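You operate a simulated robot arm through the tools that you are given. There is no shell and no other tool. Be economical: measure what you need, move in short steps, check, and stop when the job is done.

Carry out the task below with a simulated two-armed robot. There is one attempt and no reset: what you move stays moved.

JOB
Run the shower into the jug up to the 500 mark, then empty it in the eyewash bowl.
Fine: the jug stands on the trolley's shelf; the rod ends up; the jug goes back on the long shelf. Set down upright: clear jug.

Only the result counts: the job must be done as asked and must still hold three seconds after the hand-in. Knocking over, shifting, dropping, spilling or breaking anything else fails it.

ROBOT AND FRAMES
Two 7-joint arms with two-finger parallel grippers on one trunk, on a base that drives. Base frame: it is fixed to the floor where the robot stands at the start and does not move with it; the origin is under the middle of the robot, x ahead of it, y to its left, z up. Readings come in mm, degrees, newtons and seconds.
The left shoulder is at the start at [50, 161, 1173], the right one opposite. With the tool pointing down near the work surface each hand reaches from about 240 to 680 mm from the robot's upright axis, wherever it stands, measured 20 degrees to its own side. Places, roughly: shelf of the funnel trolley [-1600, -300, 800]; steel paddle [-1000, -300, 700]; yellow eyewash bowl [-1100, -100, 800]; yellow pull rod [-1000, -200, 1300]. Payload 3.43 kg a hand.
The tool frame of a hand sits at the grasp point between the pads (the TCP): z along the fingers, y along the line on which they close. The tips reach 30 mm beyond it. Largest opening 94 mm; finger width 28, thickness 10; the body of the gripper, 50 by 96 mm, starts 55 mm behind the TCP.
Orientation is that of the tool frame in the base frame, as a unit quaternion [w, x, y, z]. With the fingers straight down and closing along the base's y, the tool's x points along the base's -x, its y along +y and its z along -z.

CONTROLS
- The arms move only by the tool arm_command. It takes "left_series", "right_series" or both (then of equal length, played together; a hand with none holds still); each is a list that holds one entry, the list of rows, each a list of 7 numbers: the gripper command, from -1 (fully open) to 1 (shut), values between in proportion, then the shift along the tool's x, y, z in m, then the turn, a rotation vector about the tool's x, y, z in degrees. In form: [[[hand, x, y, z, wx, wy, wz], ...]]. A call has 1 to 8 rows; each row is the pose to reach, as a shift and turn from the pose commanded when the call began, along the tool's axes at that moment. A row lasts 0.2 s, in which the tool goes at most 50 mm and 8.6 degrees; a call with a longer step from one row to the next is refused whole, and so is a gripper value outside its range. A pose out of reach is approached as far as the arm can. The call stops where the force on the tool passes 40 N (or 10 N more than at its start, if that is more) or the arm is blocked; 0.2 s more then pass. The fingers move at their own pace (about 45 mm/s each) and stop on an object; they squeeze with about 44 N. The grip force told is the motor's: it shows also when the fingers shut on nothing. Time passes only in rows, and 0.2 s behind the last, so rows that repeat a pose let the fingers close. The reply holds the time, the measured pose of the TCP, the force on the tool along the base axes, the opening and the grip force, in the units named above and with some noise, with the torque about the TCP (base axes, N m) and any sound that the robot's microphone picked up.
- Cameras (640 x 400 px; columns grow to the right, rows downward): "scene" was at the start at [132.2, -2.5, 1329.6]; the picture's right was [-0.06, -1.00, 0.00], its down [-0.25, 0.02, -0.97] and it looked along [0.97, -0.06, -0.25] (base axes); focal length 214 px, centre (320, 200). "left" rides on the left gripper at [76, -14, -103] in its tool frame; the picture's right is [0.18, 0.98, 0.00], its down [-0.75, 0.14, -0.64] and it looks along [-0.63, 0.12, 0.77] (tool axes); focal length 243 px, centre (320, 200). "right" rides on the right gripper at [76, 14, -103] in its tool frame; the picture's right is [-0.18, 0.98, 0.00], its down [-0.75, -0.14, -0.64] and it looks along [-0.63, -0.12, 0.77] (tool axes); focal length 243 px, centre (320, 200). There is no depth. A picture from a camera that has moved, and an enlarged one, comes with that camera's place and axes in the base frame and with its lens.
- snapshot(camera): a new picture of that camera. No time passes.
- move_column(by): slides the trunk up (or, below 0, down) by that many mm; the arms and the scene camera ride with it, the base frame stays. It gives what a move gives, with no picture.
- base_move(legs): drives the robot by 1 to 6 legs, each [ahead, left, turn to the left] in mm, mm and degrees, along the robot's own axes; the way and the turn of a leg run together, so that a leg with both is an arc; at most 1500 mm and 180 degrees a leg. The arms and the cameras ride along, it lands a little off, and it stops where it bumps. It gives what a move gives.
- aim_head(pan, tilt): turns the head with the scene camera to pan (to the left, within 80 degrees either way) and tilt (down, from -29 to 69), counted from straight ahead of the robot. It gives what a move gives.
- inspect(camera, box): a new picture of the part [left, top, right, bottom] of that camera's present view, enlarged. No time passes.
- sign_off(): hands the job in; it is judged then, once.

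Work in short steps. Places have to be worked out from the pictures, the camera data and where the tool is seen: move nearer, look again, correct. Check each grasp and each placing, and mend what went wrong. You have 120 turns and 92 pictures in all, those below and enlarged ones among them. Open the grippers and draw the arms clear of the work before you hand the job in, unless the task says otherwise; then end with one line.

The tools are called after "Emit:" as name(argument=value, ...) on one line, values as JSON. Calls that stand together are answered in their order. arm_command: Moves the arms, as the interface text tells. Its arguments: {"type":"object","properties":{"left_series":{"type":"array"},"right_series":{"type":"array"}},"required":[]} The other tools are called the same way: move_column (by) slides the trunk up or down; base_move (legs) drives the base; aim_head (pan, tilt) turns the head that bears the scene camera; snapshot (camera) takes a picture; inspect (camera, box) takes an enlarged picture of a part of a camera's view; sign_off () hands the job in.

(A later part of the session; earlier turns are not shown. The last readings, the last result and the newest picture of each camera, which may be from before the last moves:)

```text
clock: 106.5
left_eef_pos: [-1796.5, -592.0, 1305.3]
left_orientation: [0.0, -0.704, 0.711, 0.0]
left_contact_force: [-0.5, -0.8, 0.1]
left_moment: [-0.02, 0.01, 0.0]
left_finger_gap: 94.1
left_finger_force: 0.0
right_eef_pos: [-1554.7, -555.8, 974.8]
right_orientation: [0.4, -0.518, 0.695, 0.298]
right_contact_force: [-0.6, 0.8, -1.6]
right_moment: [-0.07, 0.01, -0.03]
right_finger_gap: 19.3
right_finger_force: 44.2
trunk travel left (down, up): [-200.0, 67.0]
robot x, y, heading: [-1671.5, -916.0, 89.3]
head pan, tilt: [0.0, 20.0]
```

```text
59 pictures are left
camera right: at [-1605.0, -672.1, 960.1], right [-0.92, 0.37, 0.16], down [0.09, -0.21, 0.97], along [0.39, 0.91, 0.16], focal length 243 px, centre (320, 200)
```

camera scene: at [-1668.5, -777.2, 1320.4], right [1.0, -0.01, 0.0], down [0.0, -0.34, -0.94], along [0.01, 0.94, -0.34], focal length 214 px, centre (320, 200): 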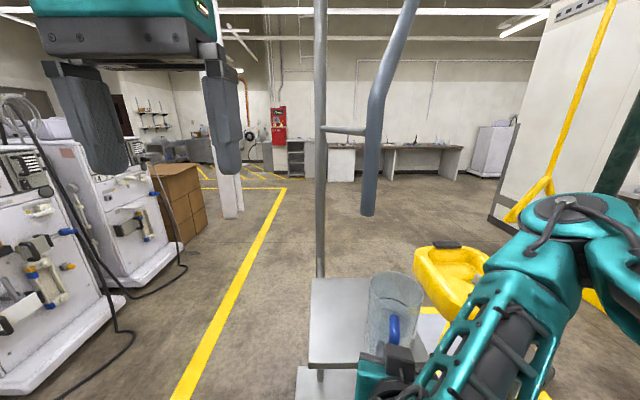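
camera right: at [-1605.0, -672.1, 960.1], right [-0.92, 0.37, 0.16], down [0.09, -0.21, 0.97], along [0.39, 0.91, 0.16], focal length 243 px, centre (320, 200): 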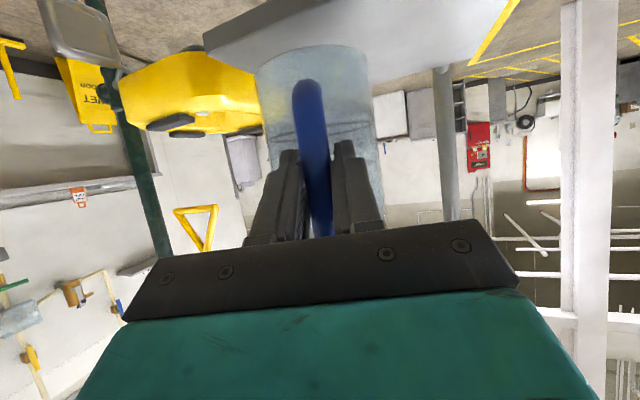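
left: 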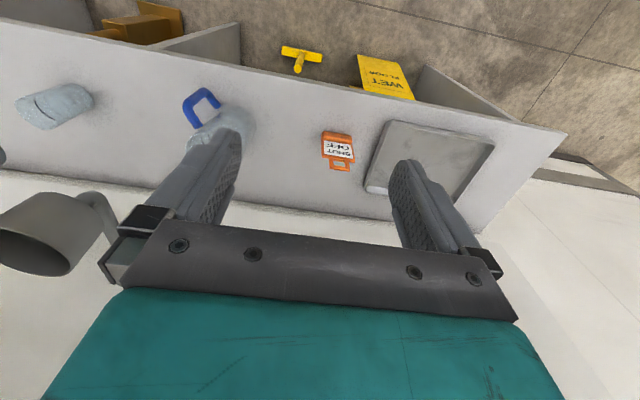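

Everything consistent. Shift the jug by (−30,+116) mm under the tube at this height, then lower 30 mm.

Emit:
arm_command(right_series=[[[1, -0.012, 0.0155, 0.022, 0, 0, 0], [1, -0.0257, 0.031, 0.0445, 0, 0, 0], [1, -0.0385, 0.0464, 0.0667, 0, 0, 0], [1, -0.0514, 0.0618, 0.0889, 0, 0, 0], [1, -0.0384, 0.0618, 0.0964, 0, 0, 0], [1, -0.0254, 0.0618, 0.1039, 0, 0, 0], [1, -0.0254, 0.0618, 0.1039, 0, 0, 0]]])

Emit:
snapshot(camera="scene")

Emit:
snapshot(camera="right")

```text
clock: 108.0
left_eef_pos: [-1797.5, -593.0, 1305.9]
left_orientation: [0.0, -0.704, 0.71, 0.0]
left_contact_force: [-0.9, -0.1, -0.7]
left_moment: [0.01, -0.03, -0.03]
left_finger_gap: 94.1
left_finger_force: 0.0
right_eef_pos: [-1584.7, -439.0, 945.0]
right_orientation: [0.4, -0.518, 0.695, 0.298]
right_contact_force: [0.0, 0.3, -0.7]
right_moment: [-0.07, 0.05, 0.01]
right_finger_gap: 18.8
right_finger_force: 44.4
trunk travel left (down, up): [-200.0, 67.0]
robot x, y, heading: [-1666.6, -910.9, 89.5]
head pan, tilt: [0.0, 20.0]
```

```text
58 pictures are left
camera scene: at [-1668.5, -778.1, 1320.5], right [1.0, -0.01, 0.0], down [0.0, -0.34, -0.94], along [0.01, 0.94, -0.34], focal length 214 px, centre (320, 200)
```

scene: 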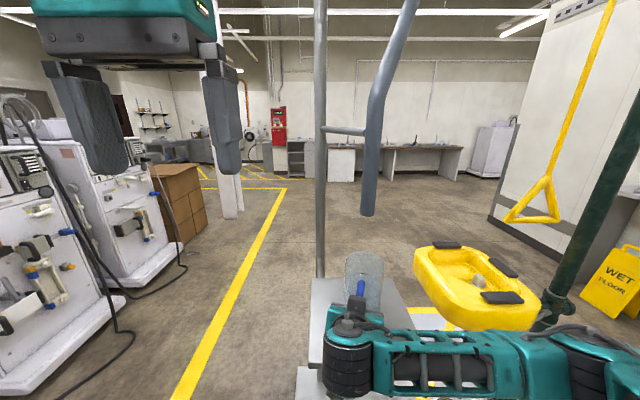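

```text
57 pictures are left
camera right: at [-1634.7, -556.3, 929.8], right [-0.92, 0.37, 0.16], down [0.08, -0.21, 0.97], along [0.39, 0.91, 0.16], focal length 243 px, centre (320, 200)
```

right: 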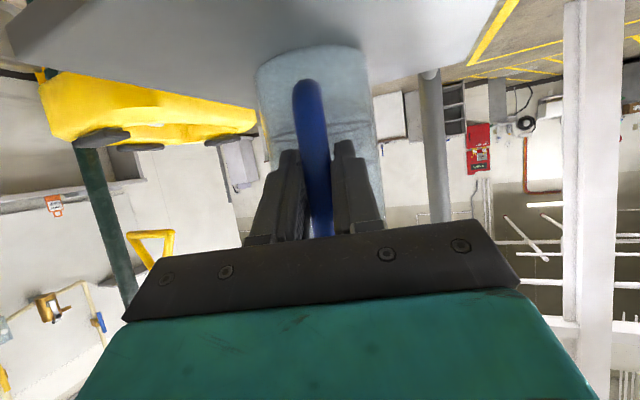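

Near the shelf (no contact yet, TCP z 945). Lower in small steps.

Emit:
arm_command(right_series=[[[1, 0.0022, 0, 0.00125, 0, 0, 0], [1, 0.0043, 0, 0.0025, 0, 0, 0], [1, 0.0065, 0, 0.00375, 0, 0, 0], [1, 0.0065, 0, 0.00375, 0, 0, 0]]])

Emit:
inspect(camera="right", box=[220, 0, 420, 125])

```text
clock: 109.0
left_eef_pos: [-1797.1, -592.1, 1308.0]
left_orientation: [0.0, -0.704, 0.71, 0.0]
left_contact_force: [-0.5, 0.0, 0.6]
left_moment: [0.01, 0.01, 0.03]
left_finger_gap: 93.8
left_finger_force: 0.1
right_eef_pos: [-1584.8, -439.8, 938.3]
right_orientation: [0.401, -0.517, 0.694, 0.3]
right_contact_force: [-0.6, -0.1, 3.3]
right_moment: [0.54, -0.22, 0.01]
right_finger_gap: 19.1
right_finger_force: 44.1
trunk travel left (down, up): [-200.0, 67.0]
robot x, y, heading: [-1671.6, -915.0, 89.4]
head pan, tilt: [0.0, 20.0]
```

```text
3.20 times, centred on (320, 62) of right
camera zoom: at [-1635.1, -556.6, 923.4], right [-0.92, 0.37, 0.16], down [0.09, -0.21, 0.97], along [0.39, 0.9, 0.16], focal length 776 px, centre (320, 640)
```

zoom: 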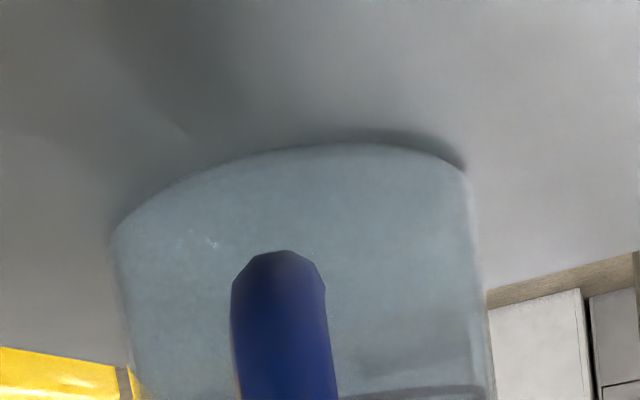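

Contact felt (far edge). Open slowly and let it settle.

Emit:
arm_command(right_series=[[[0.3, 0.0009, 0, 0.0005, 0, 0, 0], [0, 0.0009, 0, 0.0005, 0, 0, 0], [-0.4, 0.0009, 0, 0.0005, 0, 0, 0], [-1, 0.0009, 0, 0.0005, 0, 0, 0], [-1, 0.0009, 0, 0.0005, 0, 0, 0]]])

Emit:
snapshot(camera="right")

```text
clock: 110.2
left_eef_pos: [-1795.6, -593.1, 1305.2]
left_orientation: [0.0, -0.704, 0.71, -0.001]
left_contact_force: [-0.1, 0.1, -0.2]
left_moment: [0.01, 0.01, 0.01]
left_finger_gap: 94.0
left_finger_force: 0.0
right_eef_pos: [-1584.8, -438.8, 936.2]
right_orientation: [0.4, -0.518, 0.695, 0.298]
right_contact_force: [0.0, 0.2, -0.6]
right_moment: [0.01, -0.01, -0.04]
right_finger_gap: 94.0
right_finger_force: 0.1
trunk travel left (down, up): [-200.0, 67.0]
robot x, y, heading: [-1669.2, -912.2, 89.6]
head pan, tilt: [0.0, 20.0]
```

```text
55 pictures are left
camera right: at [-1634.8, -556.7, 921.8], right [-0.92, 0.37, 0.16], down [0.09, -0.21, 0.97], along [0.39, 0.91, 0.16], focal length 243 px, centre (320, 200)
```

right: 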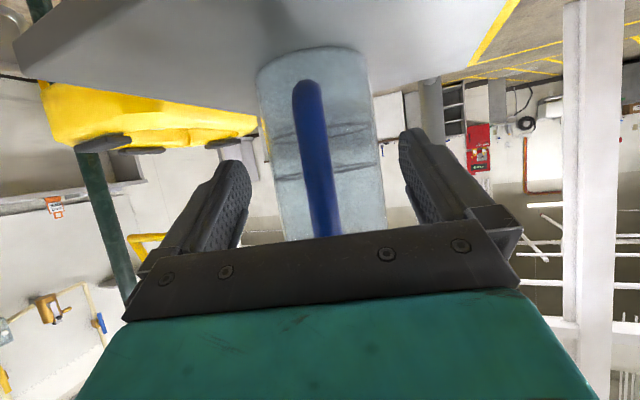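

Released and standing. Retract along the tool axis and look at the jug and tube.

Emit:
arm_command(right_series=[[[-1, 0, 0, -0.03, 0, 0, 0], [-1, 0, 0, -0.07, 0, 0, 0], [-1, 0, 0, -0.11, 0, 0, 0], [-1, 0, 0, -0.15, 0, 0, 0], [-1, 0, 0, -0.18, 0, 0, 0]]])

Emit:
snapshot(camera="scene")

Emit:
inspect(camera="right", box=[220, 20, 420, 220])

```text
clock: 111.7
left_eef_pos: [-1795.8, -591.9, 1306.1]
left_orientation: [0.0, -0.704, 0.71, 0.0]
left_contact_force: [-0.7, -0.7, 0.7]
left_moment: [-0.02, -0.02, 0.02]
left_finger_gap: 94.2
left_finger_force: 0.2
right_eef_pos: [-1609.2, -571.0, 1039.1]
right_orientation: [0.459, -0.501, 0.667, 0.304]
right_contact_force: [0.2, -0.4, -0.2]
right_moment: [0.0, 0.01, -0.02]
right_finger_gap: 94.0
right_finger_force: 0.0
trunk travel left (down, up): [-200.0, 67.0]
robot x, y, heading: [-1671.1, -912.0, 89.3]
head pan, tilt: [0.0, 20.0]
stopped in row 5 (right hand): the arm was blocked; the commanded pose is now the measured one
```

```text
54 pictures are left
camera scene: at [-1668.4, -778.1, 1320.5], right [1.0, -0.01, 0.0], down [0.0, -0.34, -0.94], along [0.01, 0.94, -0.34], focal length 214 px, centre (320, 200)
```

scene: 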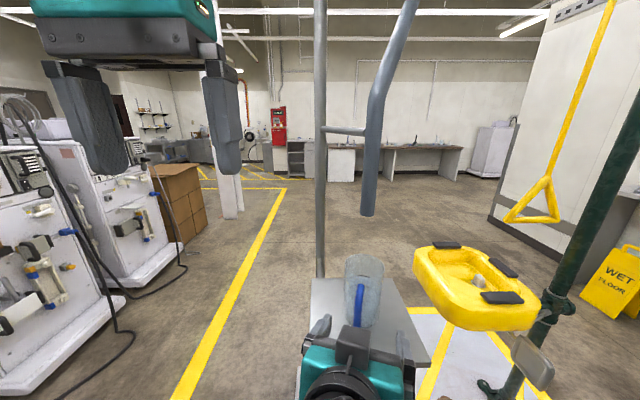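

```text
2.00 times, centred on (320, 120) of right
camera zoom: at [-1660.6, -685.0, 1009.0], right [-0.92, 0.38, 0.12], down [-0.01, -0.31, 0.95], along [0.4, 0.87, 0.28], focal length 485 px, centre (320, 360)
```

zoom: 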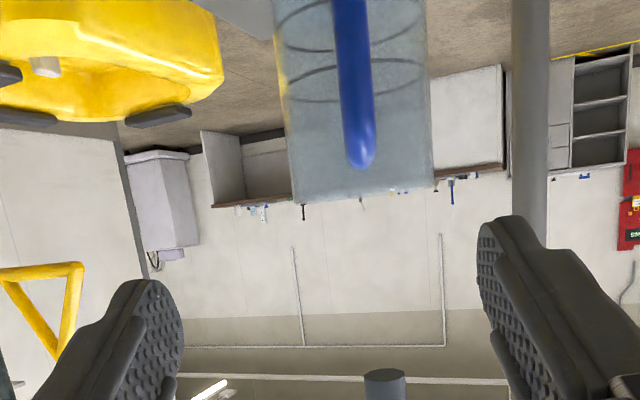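

Tube is aligned over the jug. Zoom for the mark labels.

Emit:
inspect(camera="scene", box=[325, 240, 405, 340])

Emit:
inspect(camera="right", box=[290, 0, 390, 130])

```text
4.00 times, centred on (365, 290) of scene
camera zoom: at [-1668.4, -778.1, 1320.5], right [1.0, -0.01, 0.0], down [0.0, -0.34, -0.94], along [0.01, 0.94, -0.34], focal length 858 px, centre (140, -160)
```

zoom: 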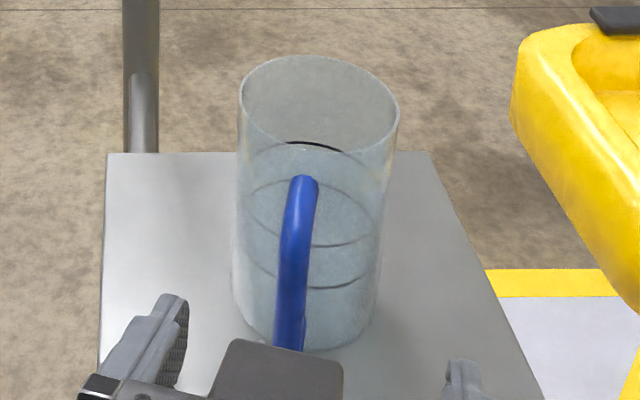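

```text
3.08 times, centred on (340, 65) of right
camera zoom: at [-1660.6, -685.0, 1009.0], right [-0.92, 0.38, 0.12], down [-0.01, -0.31, 0.95], along [0.4, 0.87, 0.28], focal length 746 px, centre (258, 615)
```

zoom: 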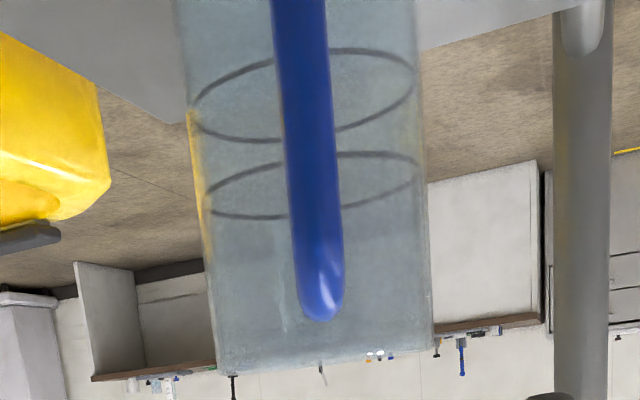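

Two unlabelled rings on this side (about 59 and 91 mm up). I go round to the +y side, where I can operate the rod with the left hand, and check the other side of the jug for labels.

Emit:
base_move(legs=[[-110, 0, 0], [0, 800, 0], [1500, 0, 0], [0, 0, 90], [0, 0, 90], [0, 1000, 0]])

Emit:
aim_head(pan=0, tilt=20)

Emit:
snapshot(camera="scene")

```text
clock: 136.2
left_eef_pos: [-1324.0, 161.4, 1305.9]
left_orientation: [0.0, 0.707, 0.707, -0.001]
left_contact_force: [0.2, -0.9, 0.1]
left_moment: [-0.02, -0.01, -0.05]
left_finger_gap: 93.9
left_finger_force: 0.0
right_eef_pos: [-1510.1, 138.7, 1040.0]
right_orientation: [0.308, 0.664, 0.506, -0.456]
right_contact_force: [0.5, -0.5, -0.1]
right_moment: [-0.02, -0.01, -0.01]
right_finger_gap: 93.8
right_finger_force: 0.0
trunk travel left (down, up): [-200.0, 67.0]
robot x, y, heading: [-1457.2, 482.5, -89.8]
head pan, tilt: [0.0, 20.0]
```

```text
clock: 136.8
left_eef_pos: [-1323.3, 162.1, 1306.7]
left_orientation: [-0.001, 0.707, 0.708, 0.0]
left_contact_force: [-0.4, -0.6, -0.5]
left_moment: [0.0, -0.03, -0.01]
left_finger_gap: 94.1
left_finger_force: 0.0
right_eef_pos: [-1511.2, 137.9, 1040.1]
right_orientation: [0.307, 0.665, 0.505, -0.457]
right_contact_force: [0.1, -0.5, -0.7]
right_moment: [0.02, -0.01, 0.05]
right_finger_gap: 94.2
right_finger_force: 0.1
trunk travel left (down, up): [-200.0, 67.0]
robot x, y, heading: [-1453.9, 483.6, -89.8]
head pan, tilt: [0.0, 20.0]
```

```text
50 pictures are left
camera scene: at [-1457.0, 353.4, 1320.5], right [-1.0, 0.0, 0.0], down [0.0, 0.34, -0.94], along [0.0, -0.94, -0.34], focal length 214 px, centre (320, 200)
```

scene: 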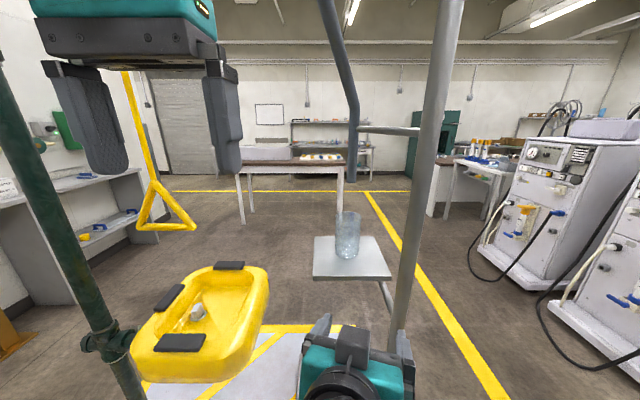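

Emit:
inspect(camera="scene", box=[320, 200, 376, 270])

Emit:
inspect(camera="right", box=[0, 0, 640, 400])

```text
5.71 times, centred on (348, 235) of scene
camera zoom: at [-1457.0, 353.4, 1320.5], right [-1.0, 0.0, 0.0], down [0.0, 0.34, -0.94], along [0.0, -0.94, -0.34], focal length 1226 px, centre (160, 0)
```

zoom: 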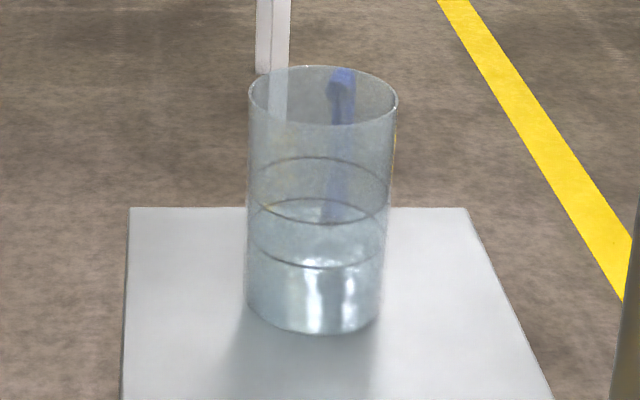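

```text
1.00 times, centred on (320, 200) of right (not enlarged: the box is as wide or as high as the picture)
camera zoom: at [-1461.8, 253.1, 1009.2], right [0.92, -0.37, 0.12], down [0.0, 0.31, 0.95], along [-0.39, -0.88, 0.28], focal length 243 px, centre (320, 200)
```

zoom: 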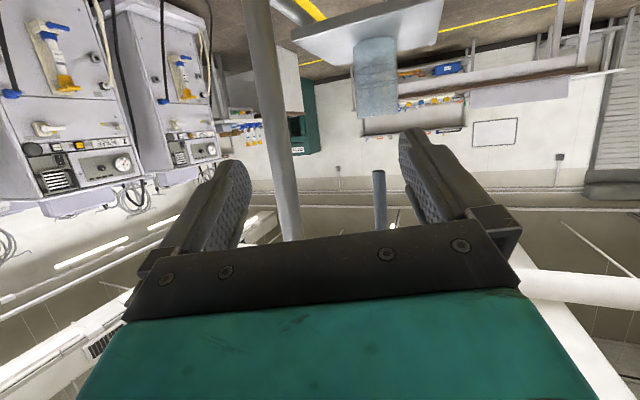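

No labels, but the geometry settles it: rim 147 mm above bottom, rings at 47 and 80 mm; with a ~90 mm bore those are 300 and 500 ml — the upper ring is 500. Now drive to stand before rod (bar ≈ (-1012,-202,1031)).

Emit:
base_move(legs=[[0, 255, 0], [160, 0, 0]])

Emit:
aim_head(pan=10, tilt=20)

Emit:
snapshot(camera="scene")

```text
clock: 139.7
left_eef_pos: [-1066.9, 4.9, 1305.5]
left_orientation: [0.0, 0.706, 0.708, 0.0]
left_contact_force: [-0.6, 0.4, 0.2]
left_moment: [0.03, -0.01, 0.01]
left_finger_gap: 93.9
left_finger_force: 0.0
right_eef_pos: [-1253.8, -18.8, 1039.7]
right_orientation: [0.307, 0.664, 0.505, -0.457]
right_contact_force: [0.3, -1.0, 0.2]
right_moment: [0.02, -0.01, -0.02]
right_finger_gap: 94.0
right_finger_force: 0.0
trunk travel left (down, up): [-200.0, 67.0]
robot x, y, heading: [-1196.5, 329.2, -90.0]
head pan, tilt: [0.0, 20.0]
```

```text
clock: 140.4
left_eef_pos: [-1066.3, 5.0, 1307.0]
left_orientation: [0.0, 0.706, 0.708, 0.0]
left_contact_force: [-1.1, -0.9, -0.6]
left_moment: [0.0, 0.03, 0.02]
left_finger_gap: 94.1
left_finger_force: 0.0
right_eef_pos: [-1252.8, -18.4, 1039.0]
right_orientation: [0.309, 0.663, 0.505, -0.458]
right_contact_force: [-0.4, 0.2, 0.2]
right_moment: [0.05, -0.01, 0.01]
right_finger_gap: 93.9
right_finger_force: 0.1
trunk travel left (down, up): [-200.0, 67.0]
robot x, y, heading: [-1201.5, 324.4, -89.8]
head pan, tilt: [10.0, 20.0]
```

```text
47 pictures are left
camera scene: at [-1183.3, 197.5, 1320.5], right [-0.98, -0.18, 0.0], down [-0.06, 0.34, -0.94], along [0.17, -0.92, -0.34], focal length 214 px, centre (320, 200)
```

scene: 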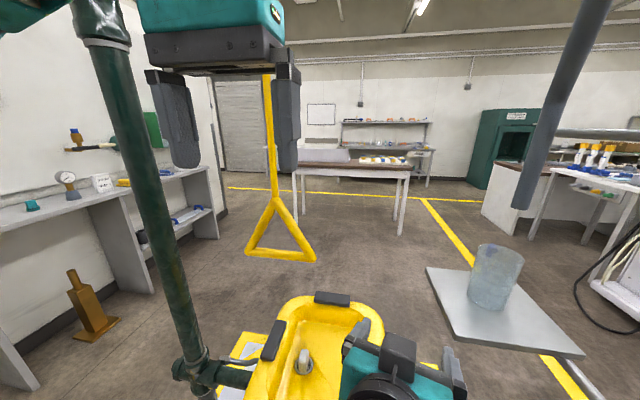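

Bar runs along x from −1092 to −931 at y≈−205, z≈1030. Bring the left hand down and pitch it forward (22° below horizontal), stopping ~150 mm short.

Emit:
arm_command(left_series=[[[-1, -0.0069, 0.0069, 0.0308, 0, -8.5, 0], [-1, -0.0138, 0.0138, 0.0616, 0, -17, 0], [-1, -0.0206, 0.0206, 0.0924, 0, -25.5, 0], [-1, -0.0275, 0.0275, 0.123, 0, -34, 0], [-1, -0.0344, 0.0344, 0.154, 0, -42.5, 0], [-1, -0.0412, 0.0412, 0.185, 0, -51, 0], [-1, -0.048, 0.048, 0.215, 0, -59.5, 0], [-1, -0.055, 0.055, 0.246, 0, -68, 0]]])

Emit:
snapshot(camera="scene")

```text
clock: 142.2
left_eef_pos: [-1028.7, -108.1, 1042.9]
left_orientation: [0.395, 0.586, 0.588, -0.393]
left_contact_force: [-1.0, 0.5, -0.6]
left_moment: [0.01, 0.02, -0.02]
left_finger_gap: 94.0
left_finger_force: 0.0
left hand out of reach, approached as far as the arm can: row 6, 7, 8
right_eef_pos: [-1252.9, -18.1, 1039.8]
right_orientation: [0.308, 0.664, 0.506, -0.457]
right_contact_force: [-0.2, 0.5, -0.4]
right_moment: [-0.01, 0.04, 0.01]
right_finger_gap: 94.2
right_finger_force: 0.1
trunk travel left (down, up): [-200.0, 67.0]
robot x, y, heading: [-1198.8, 324.5, -89.6]
head pan, tilt: [10.0, 20.0]
```

```text
46 pictures are left
camera scene: at [-1182.6, 197.6, 1320.6], right [-0.98, -0.18, 0.0], down [-0.06, 0.34, -0.94], along [0.17, -0.92, -0.34], focal length 214 px, centre (320, 200)
```

scene: 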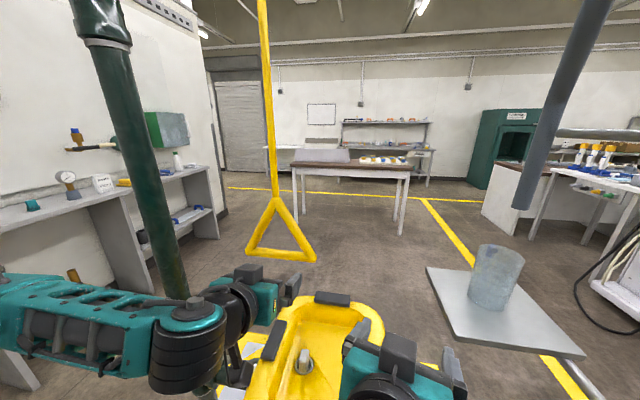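

The hand is pitched; now roll it about its axis so that it closes vertically on the bar, first 68°.

Emit:
arm_command(left_series=[[[-1, -0.005, 0, 0.012, 0, 0, 8.5], [-1, -0.01, 0, 0.024, 0, 0, 17], [-1, -0.015, 0, 0.036, 0, 0, 25.5], [-1, -0.019, 0, 0.046, 0, 0, 34], [-1, -0.019, 0, 0.046, 0, 0, 42.5], [-1, -0.019, 0, 0.046, 0, 0, 51], [-1, -0.019, 0, 0.046, 0, 0, 59.5], [-1, -0.019, 0, 0.046, 0, 0, 68]]])

```text
clock: 144.0
left_eef_pos: [-1028.4, -157.9, 1045.9]
left_orientation: [0.55, 0.813, 0.159, -0.105]
left_contact_force: [0.0, -0.1, 0.7]
left_moment: [0.03, -0.03, -0.01]
left_finger_gap: 93.9
left_finger_force: 0.0
right_eef_pos: [-1253.0, -19.8, 1041.8]
right_orientation: [0.309, 0.664, 0.506, -0.456]
right_contact_force: [-0.4, 0.7, -0.2]
right_moment: [-0.01, 0.03, -0.01]
right_finger_gap: 94.0
right_finger_force: 0.1
trunk travel left (down, up): [-200.0, 67.0]
robot x, y, heading: [-1200.1, 324.1, -89.8]
head pan, tilt: [10.0, 20.0]
```

Roll works. Finish the last 22° in place and look.

Emit:
arm_command(left_series=[[[-1, 0, 0, 0, 0, 0, 7.5], [-1, 0, 0, 0, 0, 0, 15], [-1, 0, 0, 0, 0, 0, 22]]])

Emit:
snapshot(camera="left")

Emit:
snapshot(camera="scene")

```text
clock: 144.8
left_eef_pos: [-1028.0, -158.8, 1044.2]
left_orientation: [0.559, 0.829, 0.001, 0.002]
left_contact_force: [0.4, 0.1, -0.4]
left_moment: [-0.01, 0.0, 0.01]
left_finger_gap: 94.0
left_finger_force: 0.1
right_eef_pos: [-1252.1, -19.2, 1039.7]
right_orientation: [0.308, 0.664, 0.506, -0.457]
right_contact_force: [0.9, -0.4, 0.2]
right_moment: [0.01, 0.0, -0.02]
right_finger_gap: 94.4
right_finger_force: 0.0
trunk travel left (down, up): [-200.0, 67.0]
robot x, y, heading: [-1198.9, 324.9, -89.7]
head pan, tilt: [10.0, 20.0]
```

```text
45 pictures are left
camera left: at [-952.0, -57.8, 1069.9], right [0.18, -0.37, 0.91], down [-0.76, 0.54, 0.37], along [-0.63, -0.76, -0.18], focal length 243 px, centre (320, 200)
```

left: 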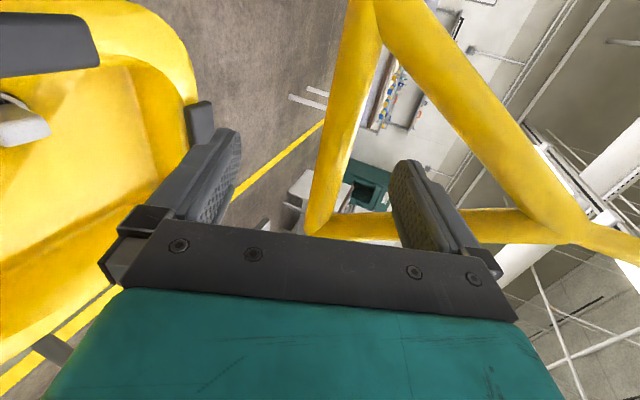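

```text
44 pictures are left
camera scene: at [-1183.2, 197.5, 1320.5], right [-0.98, -0.18, 0.0], down [-0.06, 0.34, -0.94], along [0.17, -0.92, -0.34], focal length 214 px, centre (320, 200)
```

scene: 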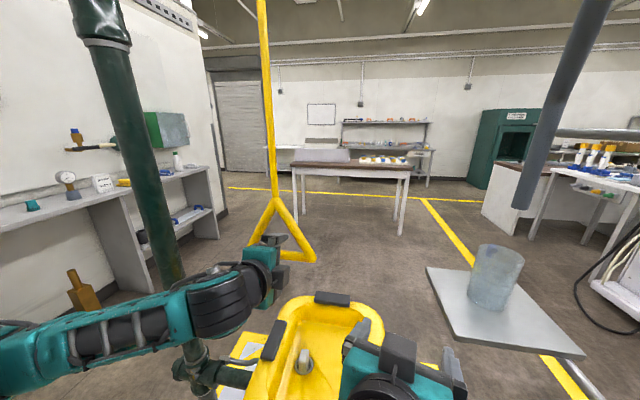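

Bar at z≈1037, y≈−205. Move onto it: tool (+13,+11.5,+47) mm, then close.

Emit:
arm_command(left_series=[[[-1, 0.007, 0.006, 0.01, 0, 0, 0], [-1, 0.013, 0.0115, 0.025, 0, 0, 0], [-1, 0.013, 0.0115, 0.04, 0, 0, 0], [-1, 0.013, 0.0115, 0.047, 0, 0, 0], [-1, 0.013, 0.0115, 0.047, 0, 0, 0]]])

Emit:
snapshot(camera="left")

```text
clock: 146.0
left_eef_pos: [-1014.0, -206.2, 1038.6]
left_orientation: [0.559, 0.829, 0.002, 0.001]
left_contact_force: [0.0, 0.6, -0.8]
left_moment: [-0.02, 0.01, 0.0]
left_finger_gap: 93.7
left_finger_force: 0.0
right_eef_pos: [-1253.0, -18.6, 1039.6]
right_orientation: [0.309, 0.663, 0.506, -0.456]
right_contact_force: [-1.4, 0.6, 0.2]
right_moment: [0.01, 0.0, -0.02]
right_finger_gap: 93.8
right_finger_force: 0.1
trunk travel left (down, up): [-200.0, 67.0]
robot x, y, heading: [-1200.4, 325.5, -89.8]
head pan, tilt: [10.0, 20.0]
```

```text
43 pictures are left
camera left: at [-938.4, -105.5, 1063.2], right [0.19, -0.37, 0.91], down [-0.76, 0.54, 0.37], along [-0.63, -0.76, -0.18], focal length 243 px, centre (320, 200)
```

left: 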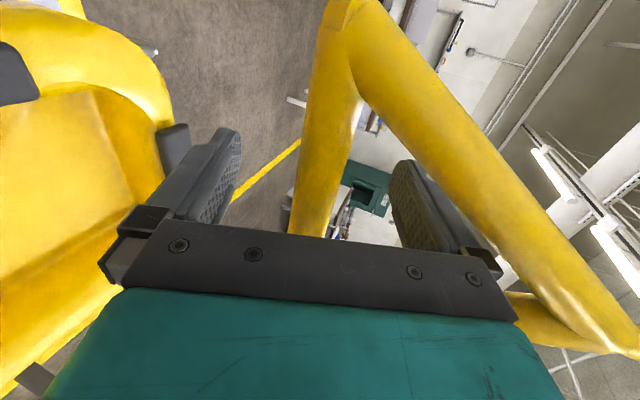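

Bar is centred between fingers. Close on it.

Emit:
arm_command(left_series=[[[1, 0, 0, 0, 0, 0, 0], [1, 0, 0, 0, 0, 0, 0], [1, 0, 0, 0, 0, 0, 0], [1, 0, 0, 0, 0, 0, 0], [1, 0, 0, 0, 0, 0, 0]]])

Emit:
aim_head(pan=-15, tilt=20)

Emit:
snapshot(camera="scene")

```text
clock: 147.2
left_eef_pos: [-1014.9, -204.3, 1036.0]
left_orientation: [0.556, 0.831, 0.002, 0.002]
left_contact_force: [-1.1, 9.3, -12.0]
left_moment: [-0.15, -0.05, 0.12]
left_finger_gap: 25.4
left_finger_force: 34.5
right_eef_pos: [-1252.8, -18.8, 1039.5]
right_orientation: [0.308, 0.663, 0.506, -0.456]
right_contact_force: [-0.2, 0.1, -0.6]
right_moment: [0.0, -0.01, -0.02]
right_finger_gap: 94.1
right_finger_force: 0.1
trunk travel left (down, up): [-200.0, 67.0]
robot x, y, heading: [-1198.9, 326.1, -89.9]
head pan, tilt: [10.0, 20.0]
```

```text
clock: 148.1
left_eef_pos: [-1015.5, -203.7, 1036.8]
left_orientation: [0.556, 0.831, 0.002, 0.001]
left_contact_force: [-1.4, 15.4, -20.0]
left_moment: [-0.29, -0.33, 0.62]
left_finger_gap: 25.4
left_finger_force: 45.0
right_eef_pos: [-1252.1, -18.8, 1039.7]
right_orientation: [0.308, 0.664, 0.506, -0.457]
right_contact_force: [0.5, 0.0, 0.2]
right_moment: [-0.02, 0.01, 0.03]
right_finger_gap: 94.0
right_finger_force: 0.1
trunk travel left (down, up): [-200.0, 67.0]
robot x, y, heading: [-1200.6, 325.3, -89.8]
head pan, tilt: [-15.0, 20.0]
```

```text
42 pictures are left
camera scene: at [-1223.0, 199.3, 1320.5], right [-0.97, 0.25, 0.0], down [0.09, 0.33, -0.94], along [-0.24, -0.91, -0.34], focal length 214 px, centre (320, 200)
```

scene: 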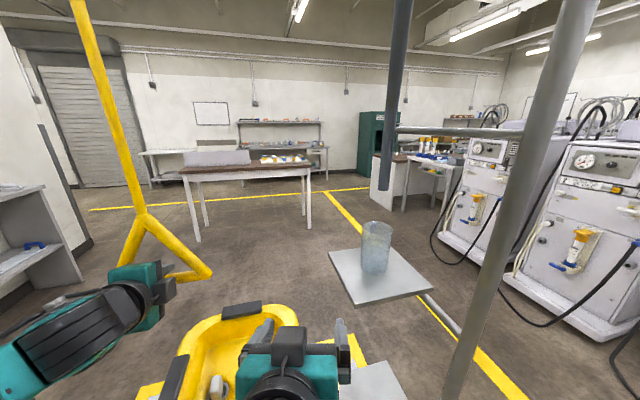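

Held. Test pull: down 40 mm and back up in one call, watching force and sound.

Emit:
arm_command(left_series=[[[1, 0, -0.0092, 0.0038, 0, 0, 0], [1, 0, -0.0185, 0.0076, 0, 0, 0], [1, 0, -0.0277, 0.0114, 0, 0, 0], [1, 0, -0.037, 0.0152, 0, 0, 0], [1, 0, -0.0277, 0.0114, 0, 0, 0], [1, 0, -0.0185, 0.0076, 0, 0, 0], [1, 0, -0.0092, 0.0038, 0, 0, 0], [1, 0, 0, 0, 0, 0, 0]]])

Emit:
inspect(camera="scene", box=[300, 140, 460, 310])

```text
clock: 149.9
left_eef_pos: [-1014.7, -206.2, 1037.0]
left_orientation: [0.556, 0.831, 0.001, 0.002]
left_contact_force: [1.6, 9.8, -15.0]
left_moment: [-0.46, -0.06, -0.04]
left_finger_gap: 25.1
left_finger_force: 44.6
right_eef_pos: [-1253.5, -18.0, 1039.8]
right_orientation: [0.308, 0.664, 0.506, -0.457]
right_contact_force: [0.9, -0.1, -0.6]
right_moment: [0.01, 0.0, 0.03]
right_finger_gap: 94.0
right_finger_force: 0.1
trunk travel left (down, up): [-200.0, 67.0]
robot x, y, heading: [-1198.1, 324.0, -90.0]
head pan, tilt: [-15.0, 20.0]
```

```text
2.35 times, centred on (380, 225) of scene
camera zoom: at [-1222.8, 199.2, 1320.3], right [-0.97, 0.25, 0.0], down [0.09, 0.33, -0.94], along [-0.24, -0.91, -0.34], focal length 505 px, centre (179, 141)
```

zoom: 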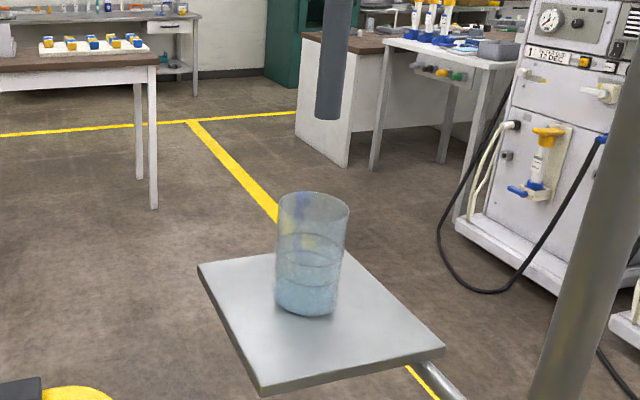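

Water came already. Zoom in tightly.

Emit:
inspect(camera="scene", box=[350, 210, 406, 280])

Emit:
arm_command(left_series=[[[1, 0, 0, 0, 0, 0, 0], [1, 0, 0, 0, 0, 0, 0], [1, 0, 0, 0, 0, 0, 0], [1, 0, 0, 0, 0, 0, 0], [1, 0, 0, 0, 0, 0, 0]]])

Emit:
inspect(camera="scene", box=[350, 210, 406, 280])

```text
5.71 times, centred on (378, 245) of scene
camera zoom: at [-1222.8, 199.2, 1320.3], right [-0.97, 0.25, 0.0], down [0.09, 0.33, -0.94], along [-0.24, -0.91, -0.34], focal length 1226 px, centre (-11, -57)
```

zoom: 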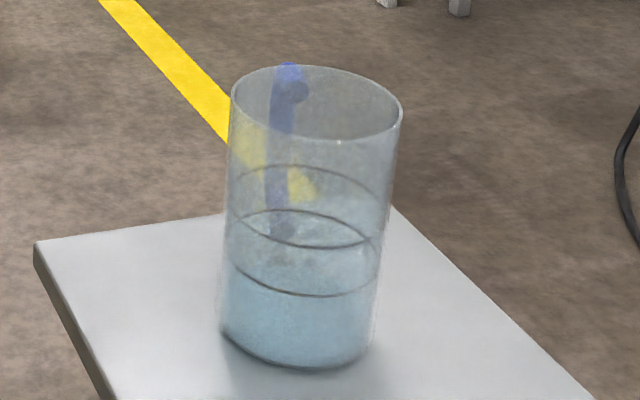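

```text
clock: 151.1
left_eef_pos: [-1014.9, -205.7, 1036.2]
left_orientation: [0.556, 0.831, 0.002, 0.002]
left_contact_force: [2.3, 14.6, -21.9]
left_moment: [-0.27, -0.3, 0.54]
left_finger_gap: 25.2
left_finger_force: 44.9
right_eef_pos: [-1252.7, -19.2, 1039.8]
right_orientation: [0.308, 0.664, 0.506, -0.457]
right_contact_force: [0.4, -0.2, 0.3]
right_moment: [-0.01, -0.04, 0.03]
right_finger_gap: 94.2
right_finger_force: 0.0
trunk travel left (down, up): [-200.0, 67.0]
robot x, y, heading: [-1198.0, 322.0, -89.6]
head pan, tilt: [-15.0, 20.0]
```

```text
5.71 times, centred on (378, 245) of scene
camera zoom: at [-1222.5, 198.9, 1320.5], right [-0.97, 0.25, 0.0], down [0.09, 0.33, -0.94], along [-0.24, -0.91, -0.34], focal length 1226 px, centre (-11, -57)
```

zoom: 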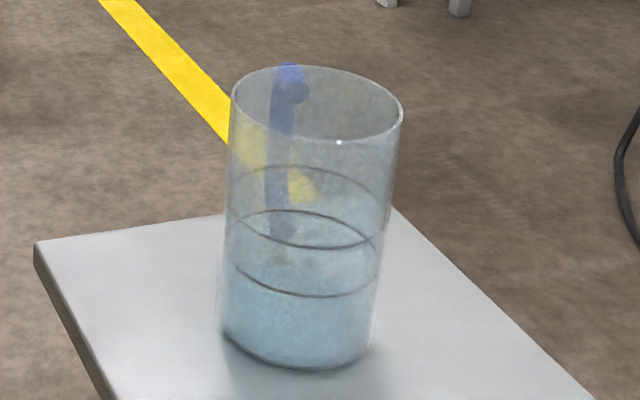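

Hard to judge from above; view from the right wrist camera, which looks at the jug nearly level.

Emit:
snapshot(camera="right")

```text
38 pictures are left
camera right: at [-1203.2, 95.7, 1009.1], right [0.92, -0.37, 0.12], down [0.0, 0.31, 0.95], along [-0.38, -0.88, 0.28], focal length 243 px, centre (320, 200)
```

right: 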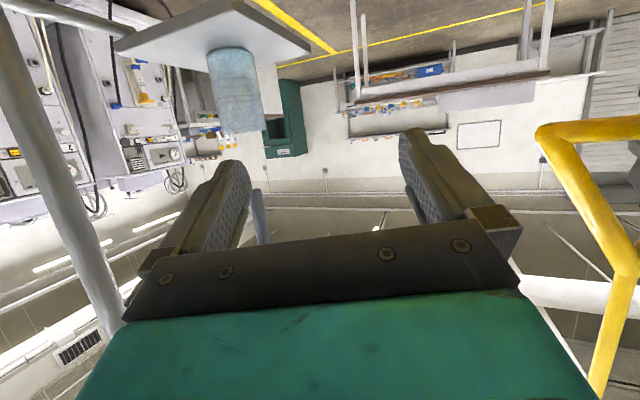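

Emit:
inspect(camera="right", box=[190, 30, 290, 140])

```text
3.64 times, centred on (240, 85) of right
camera zoom: at [-1203.2, 95.7, 1009.1], right [0.92, -0.37, 0.12], down [0.0, 0.31, 0.95], along [-0.38, -0.88, 0.28], focal length 882 px, centre (611, 618)
```

zoom: 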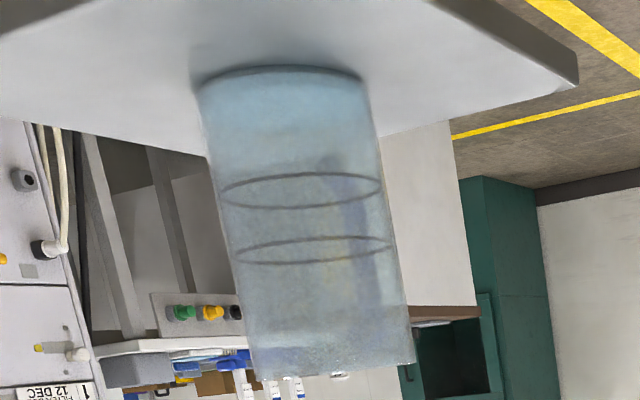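

Level is about at the lower (300) ring. A smaller pulse: 30 mm and back.

Emit:
arm_command(left_series=[[[1, 0, -0.0092, 0.0038, 0, 0, 0], [1, 0, -0.0185, 0.0076, 0, 0, 0], [1, 0, -0.0277, 0.0114, 0, 0, 0], [1, 0, -0.0185, 0.0076, 0, 0, 0], [1, 0, -0.0092, 0.0038, 0, 0, 0], [1, 0, 0, 0, 0, 0, 0], [1, 0, 0, 0, 0, 0, 0], [1, 0, 0, 0, 0, 0, 0]]])

Emit:
inspect(camera="right", box=[190, 30, 290, 140])

```text
clock: 152.9
left_eef_pos: [-1015.0, -205.5, 1035.8]
left_orientation: [0.556, 0.831, 0.002, 0.002]
left_contact_force: [0.9, 5.1, -17.6]
left_moment: [-0.11, -0.21, 0.35]
left_finger_gap: 25.0
left_finger_force: 44.7
right_eef_pos: [-1252.0, -19.5, 1039.3]
right_orientation: [0.307, 0.665, 0.505, -0.457]
right_contact_force: [-0.1, 0.0, 0.4]
right_moment: [-0.01, -0.01, 0.03]
right_finger_gap: 94.0
right_finger_force: 0.0
trunk travel left (down, up): [-200.0, 67.0]
robot x, y, heading: [-1198.9, 323.6, -89.8]
head pan, tilt: [-15.0, 20.0]
```

```text
3.64 times, centred on (240, 85) of right
camera zoom: at [-1203.4, 95.2, 1008.8], right [0.92, -0.37, 0.12], down [0.0, 0.31, 0.95], along [-0.38, -0.88, 0.28], focal length 882 px, centre (611, 618)
```

zoom: 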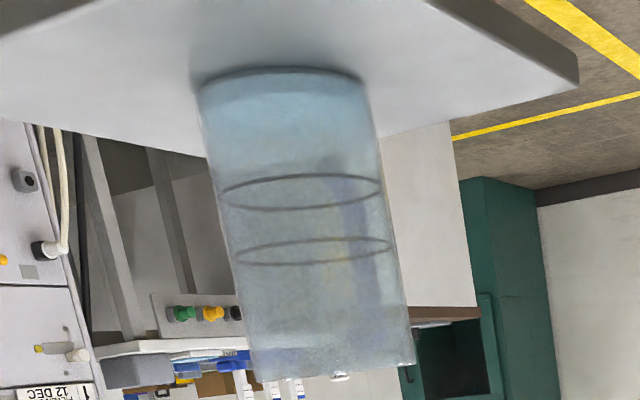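

No clear change; compare the top view.

Emit:
inspect(camera="scene", box=[350, 210, 406, 280])

```text
5.71 times, centred on (378, 245) of scene
camera zoom: at [-1222.8, 198.2, 1320.3], right [-0.97, 0.25, 0.0], down [0.09, 0.33, -0.94], along [-0.24, -0.91, -0.34], focal length 1226 px, centre (-11, -57)
```

zoom: 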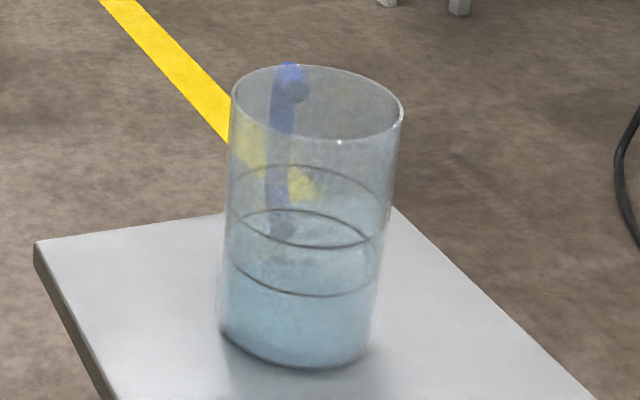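

I need a better view: move the right hand (camera) ~130 mm nearer to the jug, clear of the post.

Emit:
arm_command(right_series=[[[-1, 0.006, -0.018, 0.026, 0, 0, 0], [-1, 0.012, -0.037, 0.052, 0, 0, 0], [-1, 0.018, -0.055, 0.078, 0, 0, 0], [-1, 0.0247, -0.074, 0.105, 0, 0, 0], [-1, 0.0247, -0.074, 0.105, 0, 0, 0]]])

Emit:
snapshot(camera="right")

```text
clock: 154.1
left_eef_pos: [-1014.3, -206.0, 1036.2]
left_orientation: [0.556, 0.831, 0.001, 0.001]
left_contact_force: [2.3, 7.7, -21.8]
left_moment: [-0.27, -0.25, 0.35]
left_finger_gap: 25.3
left_finger_force: 45.0
right_eef_pos: [-1354.5, -83.9, 985.9]
right_orientation: [0.311, 0.662, 0.502, -0.461]
right_contact_force: [1.1, -0.1, 0.3]
right_moment: [0.04, 0.01, 0.02]
right_finger_gap: 93.9
right_finger_force: 0.0
trunk travel left (down, up): [-200.0, 67.0]
robot x, y, heading: [-1197.1, 322.7, -89.8]
head pan, tilt: [-15.0, 20.0]
```

```text
34 pictures are left
camera right: at [-1304.8, 31.3, 952.6], right [0.92, -0.37, 0.12], down [0.0, 0.32, 0.95], along [-0.39, -0.87, 0.3], focal length 243 px, centre (320, 200)
```

right: 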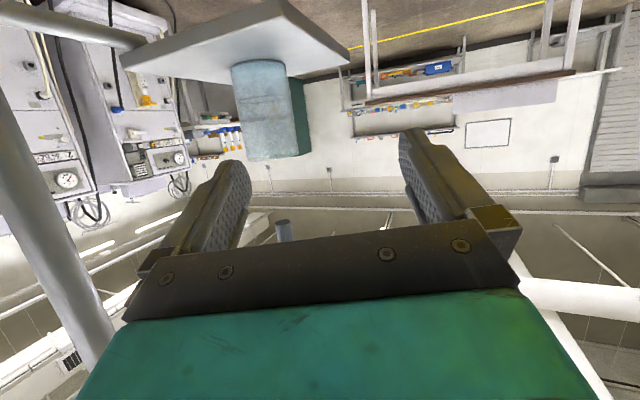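

Emit:
inspect(camera="right", box=[220, 50, 330, 170])

```text
3.33 times, centred on (275, 110) of right
camera zoom: at [-1304.8, 31.3, 952.6], right [0.92, -0.37, 0.12], down [0.0, 0.32, 0.95], along [-0.39, -0.87, 0.3], focal length 809 px, centre (470, 500)
```

zoom: 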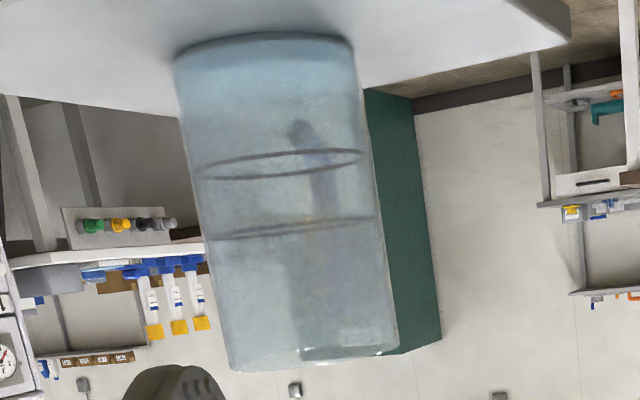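

Level appears around 25 mm (~150 ml). Repeat the 40 mm pulse and compare in this view.

Emit:
arm_command(left_series=[[[1, 0, -0.0123, 0.005, 0, 0, 0], [1, 0, -0.0247, 0.0101, 0, 0, 0], [1, 0, -0.037, 0.0152, 0, 0, 0], [1, 0, -0.0247, 0.0101, 0, 0, 0], [1, 0, -0.0123, 0.005, 0, 0, 0], [1, 0, 0, 0, 0, 0, 0], [1, 0, 0, 0, 0, 0, 0], [1, 0, 0, 0, 0, 0, 0]]])

Emit:
inspect(camera="right", box=[220, 50, 330, 170])

```text
clock: 155.9
left_eef_pos: [-1015.5, -206.6, 1035.8]
left_orientation: [0.556, 0.831, 0.002, 0.002]
left_contact_force: [3.8, 3.8, -18.4]
left_moment: [-0.15, -0.32, 0.53]
left_finger_gap: 25.4
left_finger_force: 45.0
right_eef_pos: [-1354.4, -82.2, 982.4]
right_orientation: [0.309, 0.662, 0.503, -0.461]
right_contact_force: [0.2, -0.4, 1.2]
right_moment: [-0.02, -0.01, -0.01]
right_finger_gap: 93.9
right_finger_force: 0.1
trunk travel left (down, up): [-200.0, 67.0]
robot x, y, heading: [-1198.6, 324.8, -89.8]
head pan, tilt: [-15.0, 20.0]
```

```text
3.33 times, centred on (275, 110) of right
camera zoom: at [-1305.2, 32.0, 951.2], right [0.92, -0.37, 0.12], down [0.01, 0.32, 0.95], along [-0.39, -0.87, 0.29], focal length 809 px, centre (470, 500)
```

zoom: 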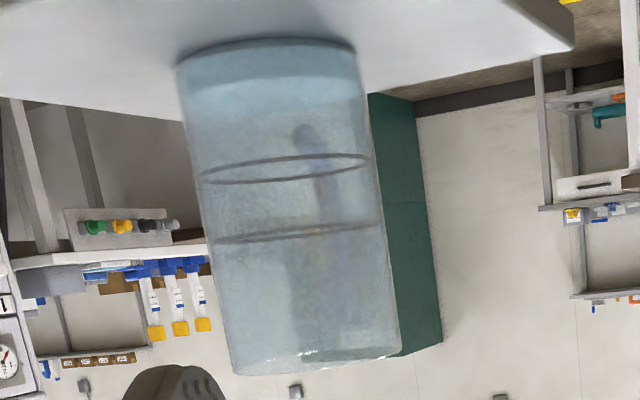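

Changes are slight. I'll pull to 40 mm and look (time stands still during pictures) to see if there is a stream.

Emit:
arm_command(left_series=[[[1, 0, -0.0123, 0.005, 0, 0, 0], [1, 0, -0.0247, 0.0101, 0, 0, 0], [1, 0, -0.037, 0.0152, 0, 0, 0]]])

Emit:
snapshot(camera="scene")

Emit:
inspect(camera="right", box=[200, 50, 360, 250])

```text
clock: 156.7
left_eef_pos: [-1014.7, -204.5, 997.8]
left_orientation: [0.56, 0.828, 0.002, 0.002]
left_contact_force: [4.4, 2.8, 2.4]
left_moment: [0.02, 0.09, -0.68]
left_finger_gap: 25.4
left_finger_force: 45.1
right_eef_pos: [-1355.9, -80.9, 984.2]
right_orientation: [0.31, 0.662, 0.503, -0.461]
right_contact_force: [-0.4, -0.1, 0.4]
right_moment: [-0.02, 0.0, 0.0]
right_finger_gap: 94.0
right_finger_force: 0.0
trunk travel left (down, up): [-200.0, 67.0]
robot x, y, heading: [-1200.3, 329.8, -89.9]
head pan, tilt: [-15.0, 20.0]
```

```text
31 pictures are left
camera scene: at [-1223.0, 199.6, 1320.6], right [-0.97, 0.25, 0.0], down [0.09, 0.33, -0.94], along [-0.24, -0.91, -0.34], focal length 214 px, centre (320, 200)
```

scene: 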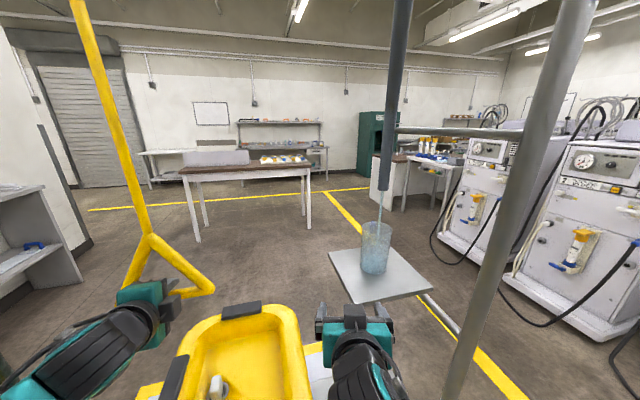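

```text
2.00 times, centred on (280, 150) of right
camera zoom: at [-1305.7, 33.2, 951.5], right [0.92, -0.37, 0.12], down [0.01, 0.32, 0.95], along [-0.39, -0.87, 0.29], focal length 485 px, centre (400, 300)
```

zoom: 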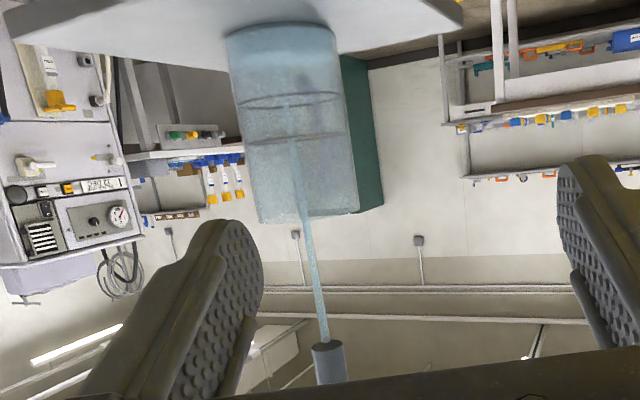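

A stream is running into the jug. Zoom to see where it meets the surface.

Emit:
inspect(camera="right", box=[250, 70, 310, 165])

Emit:
inspect(camera="scene", box=[350, 210, 406, 280])

```text
4.21 times, centred on (280, 118) of right
camera zoom: at [-1305.7, 33.2, 951.5], right [0.92, -0.37, 0.12], down [0.01, 0.32, 0.95], along [-0.39, -0.87, 0.29], focal length 1022 px, centre (488, 547)
```

zoom: 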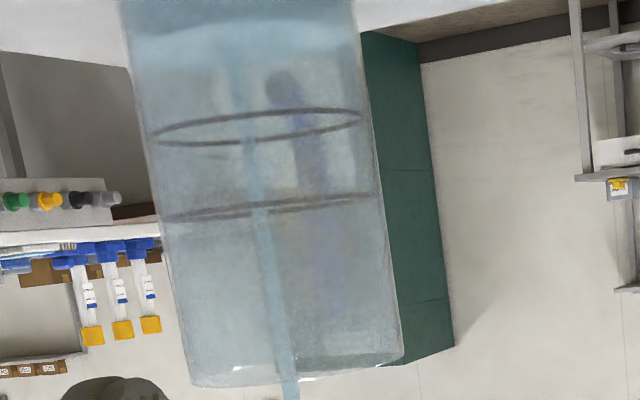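

```text
5.71 times, centred on (378, 245) of scene
camera zoom: at [-1223.0, 199.6, 1320.6], right [-0.97, 0.25, 0.0], down [0.09, 0.33, -0.94], along [-0.24, -0.91, -0.34], focal length 1226 px, centre (-11, -57)
```

zoom: 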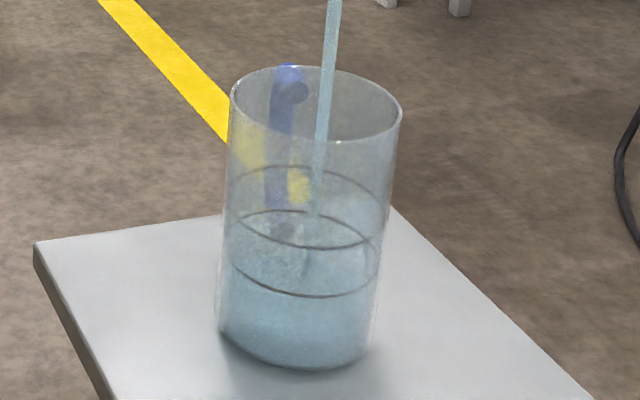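

Surface is close to the 300 ring. Let it run one more row, then close (rod up), and look.

Emit:
arm_command(left_series=[[[1, 0, 0, 0, 0, 0, 0], [1, 0, 0.0123, -0.005, 0, 0, 0], [1, 0, 0.0247, -0.0101, 0, 0, 0], [1, 0, 0.037, -0.0152, 0, 0, 0], [1, 0, 0.037, -0.0152, 0, 0, 0]]])

Emit:
inspect(camera="scene", box=[350, 210, 406, 280])

```text
clock: 157.9
left_eef_pos: [-1015.6, -205.4, 1035.3]
left_orientation: [0.557, 0.831, 0.001, 0.002]
left_contact_force: [-1.1, 3.1, -16.8]
left_moment: [-0.25, -0.14, 0.32]
left_finger_gap: 24.7
left_finger_force: 45.0
right_eef_pos: [-1355.5, -81.9, 982.1]
right_orientation: [0.308, 0.662, 0.504, -0.461]
right_contact_force: [0.5, -0.4, -0.1]
right_moment: [0.01, 0.0, 0.01]
right_finger_gap: 94.2
right_finger_force: 0.1
trunk travel left (down, up): [-200.0, 67.0]
robot x, y, heading: [-1195.7, 328.2, -89.9]
head pan, tilt: [-15.0, 20.0]
```

```text
5.71 times, centred on (378, 245) of scene
camera zoom: at [-1223.2, 198.1, 1320.2], right [-0.97, 0.25, 0.0], down [0.09, 0.33, -0.94], along [-0.24, -0.91, -0.34], focal length 1226 px, centre (-11, -57)
```

zoom: 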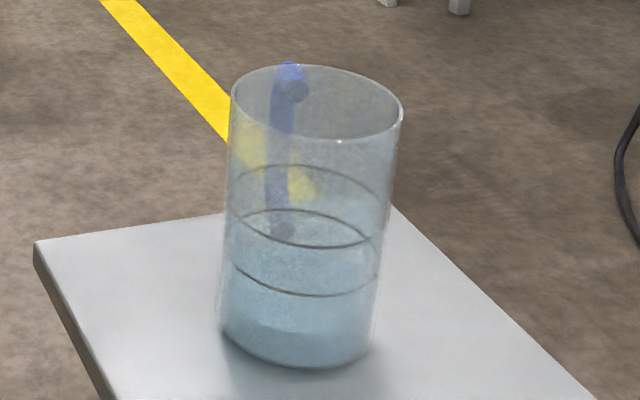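

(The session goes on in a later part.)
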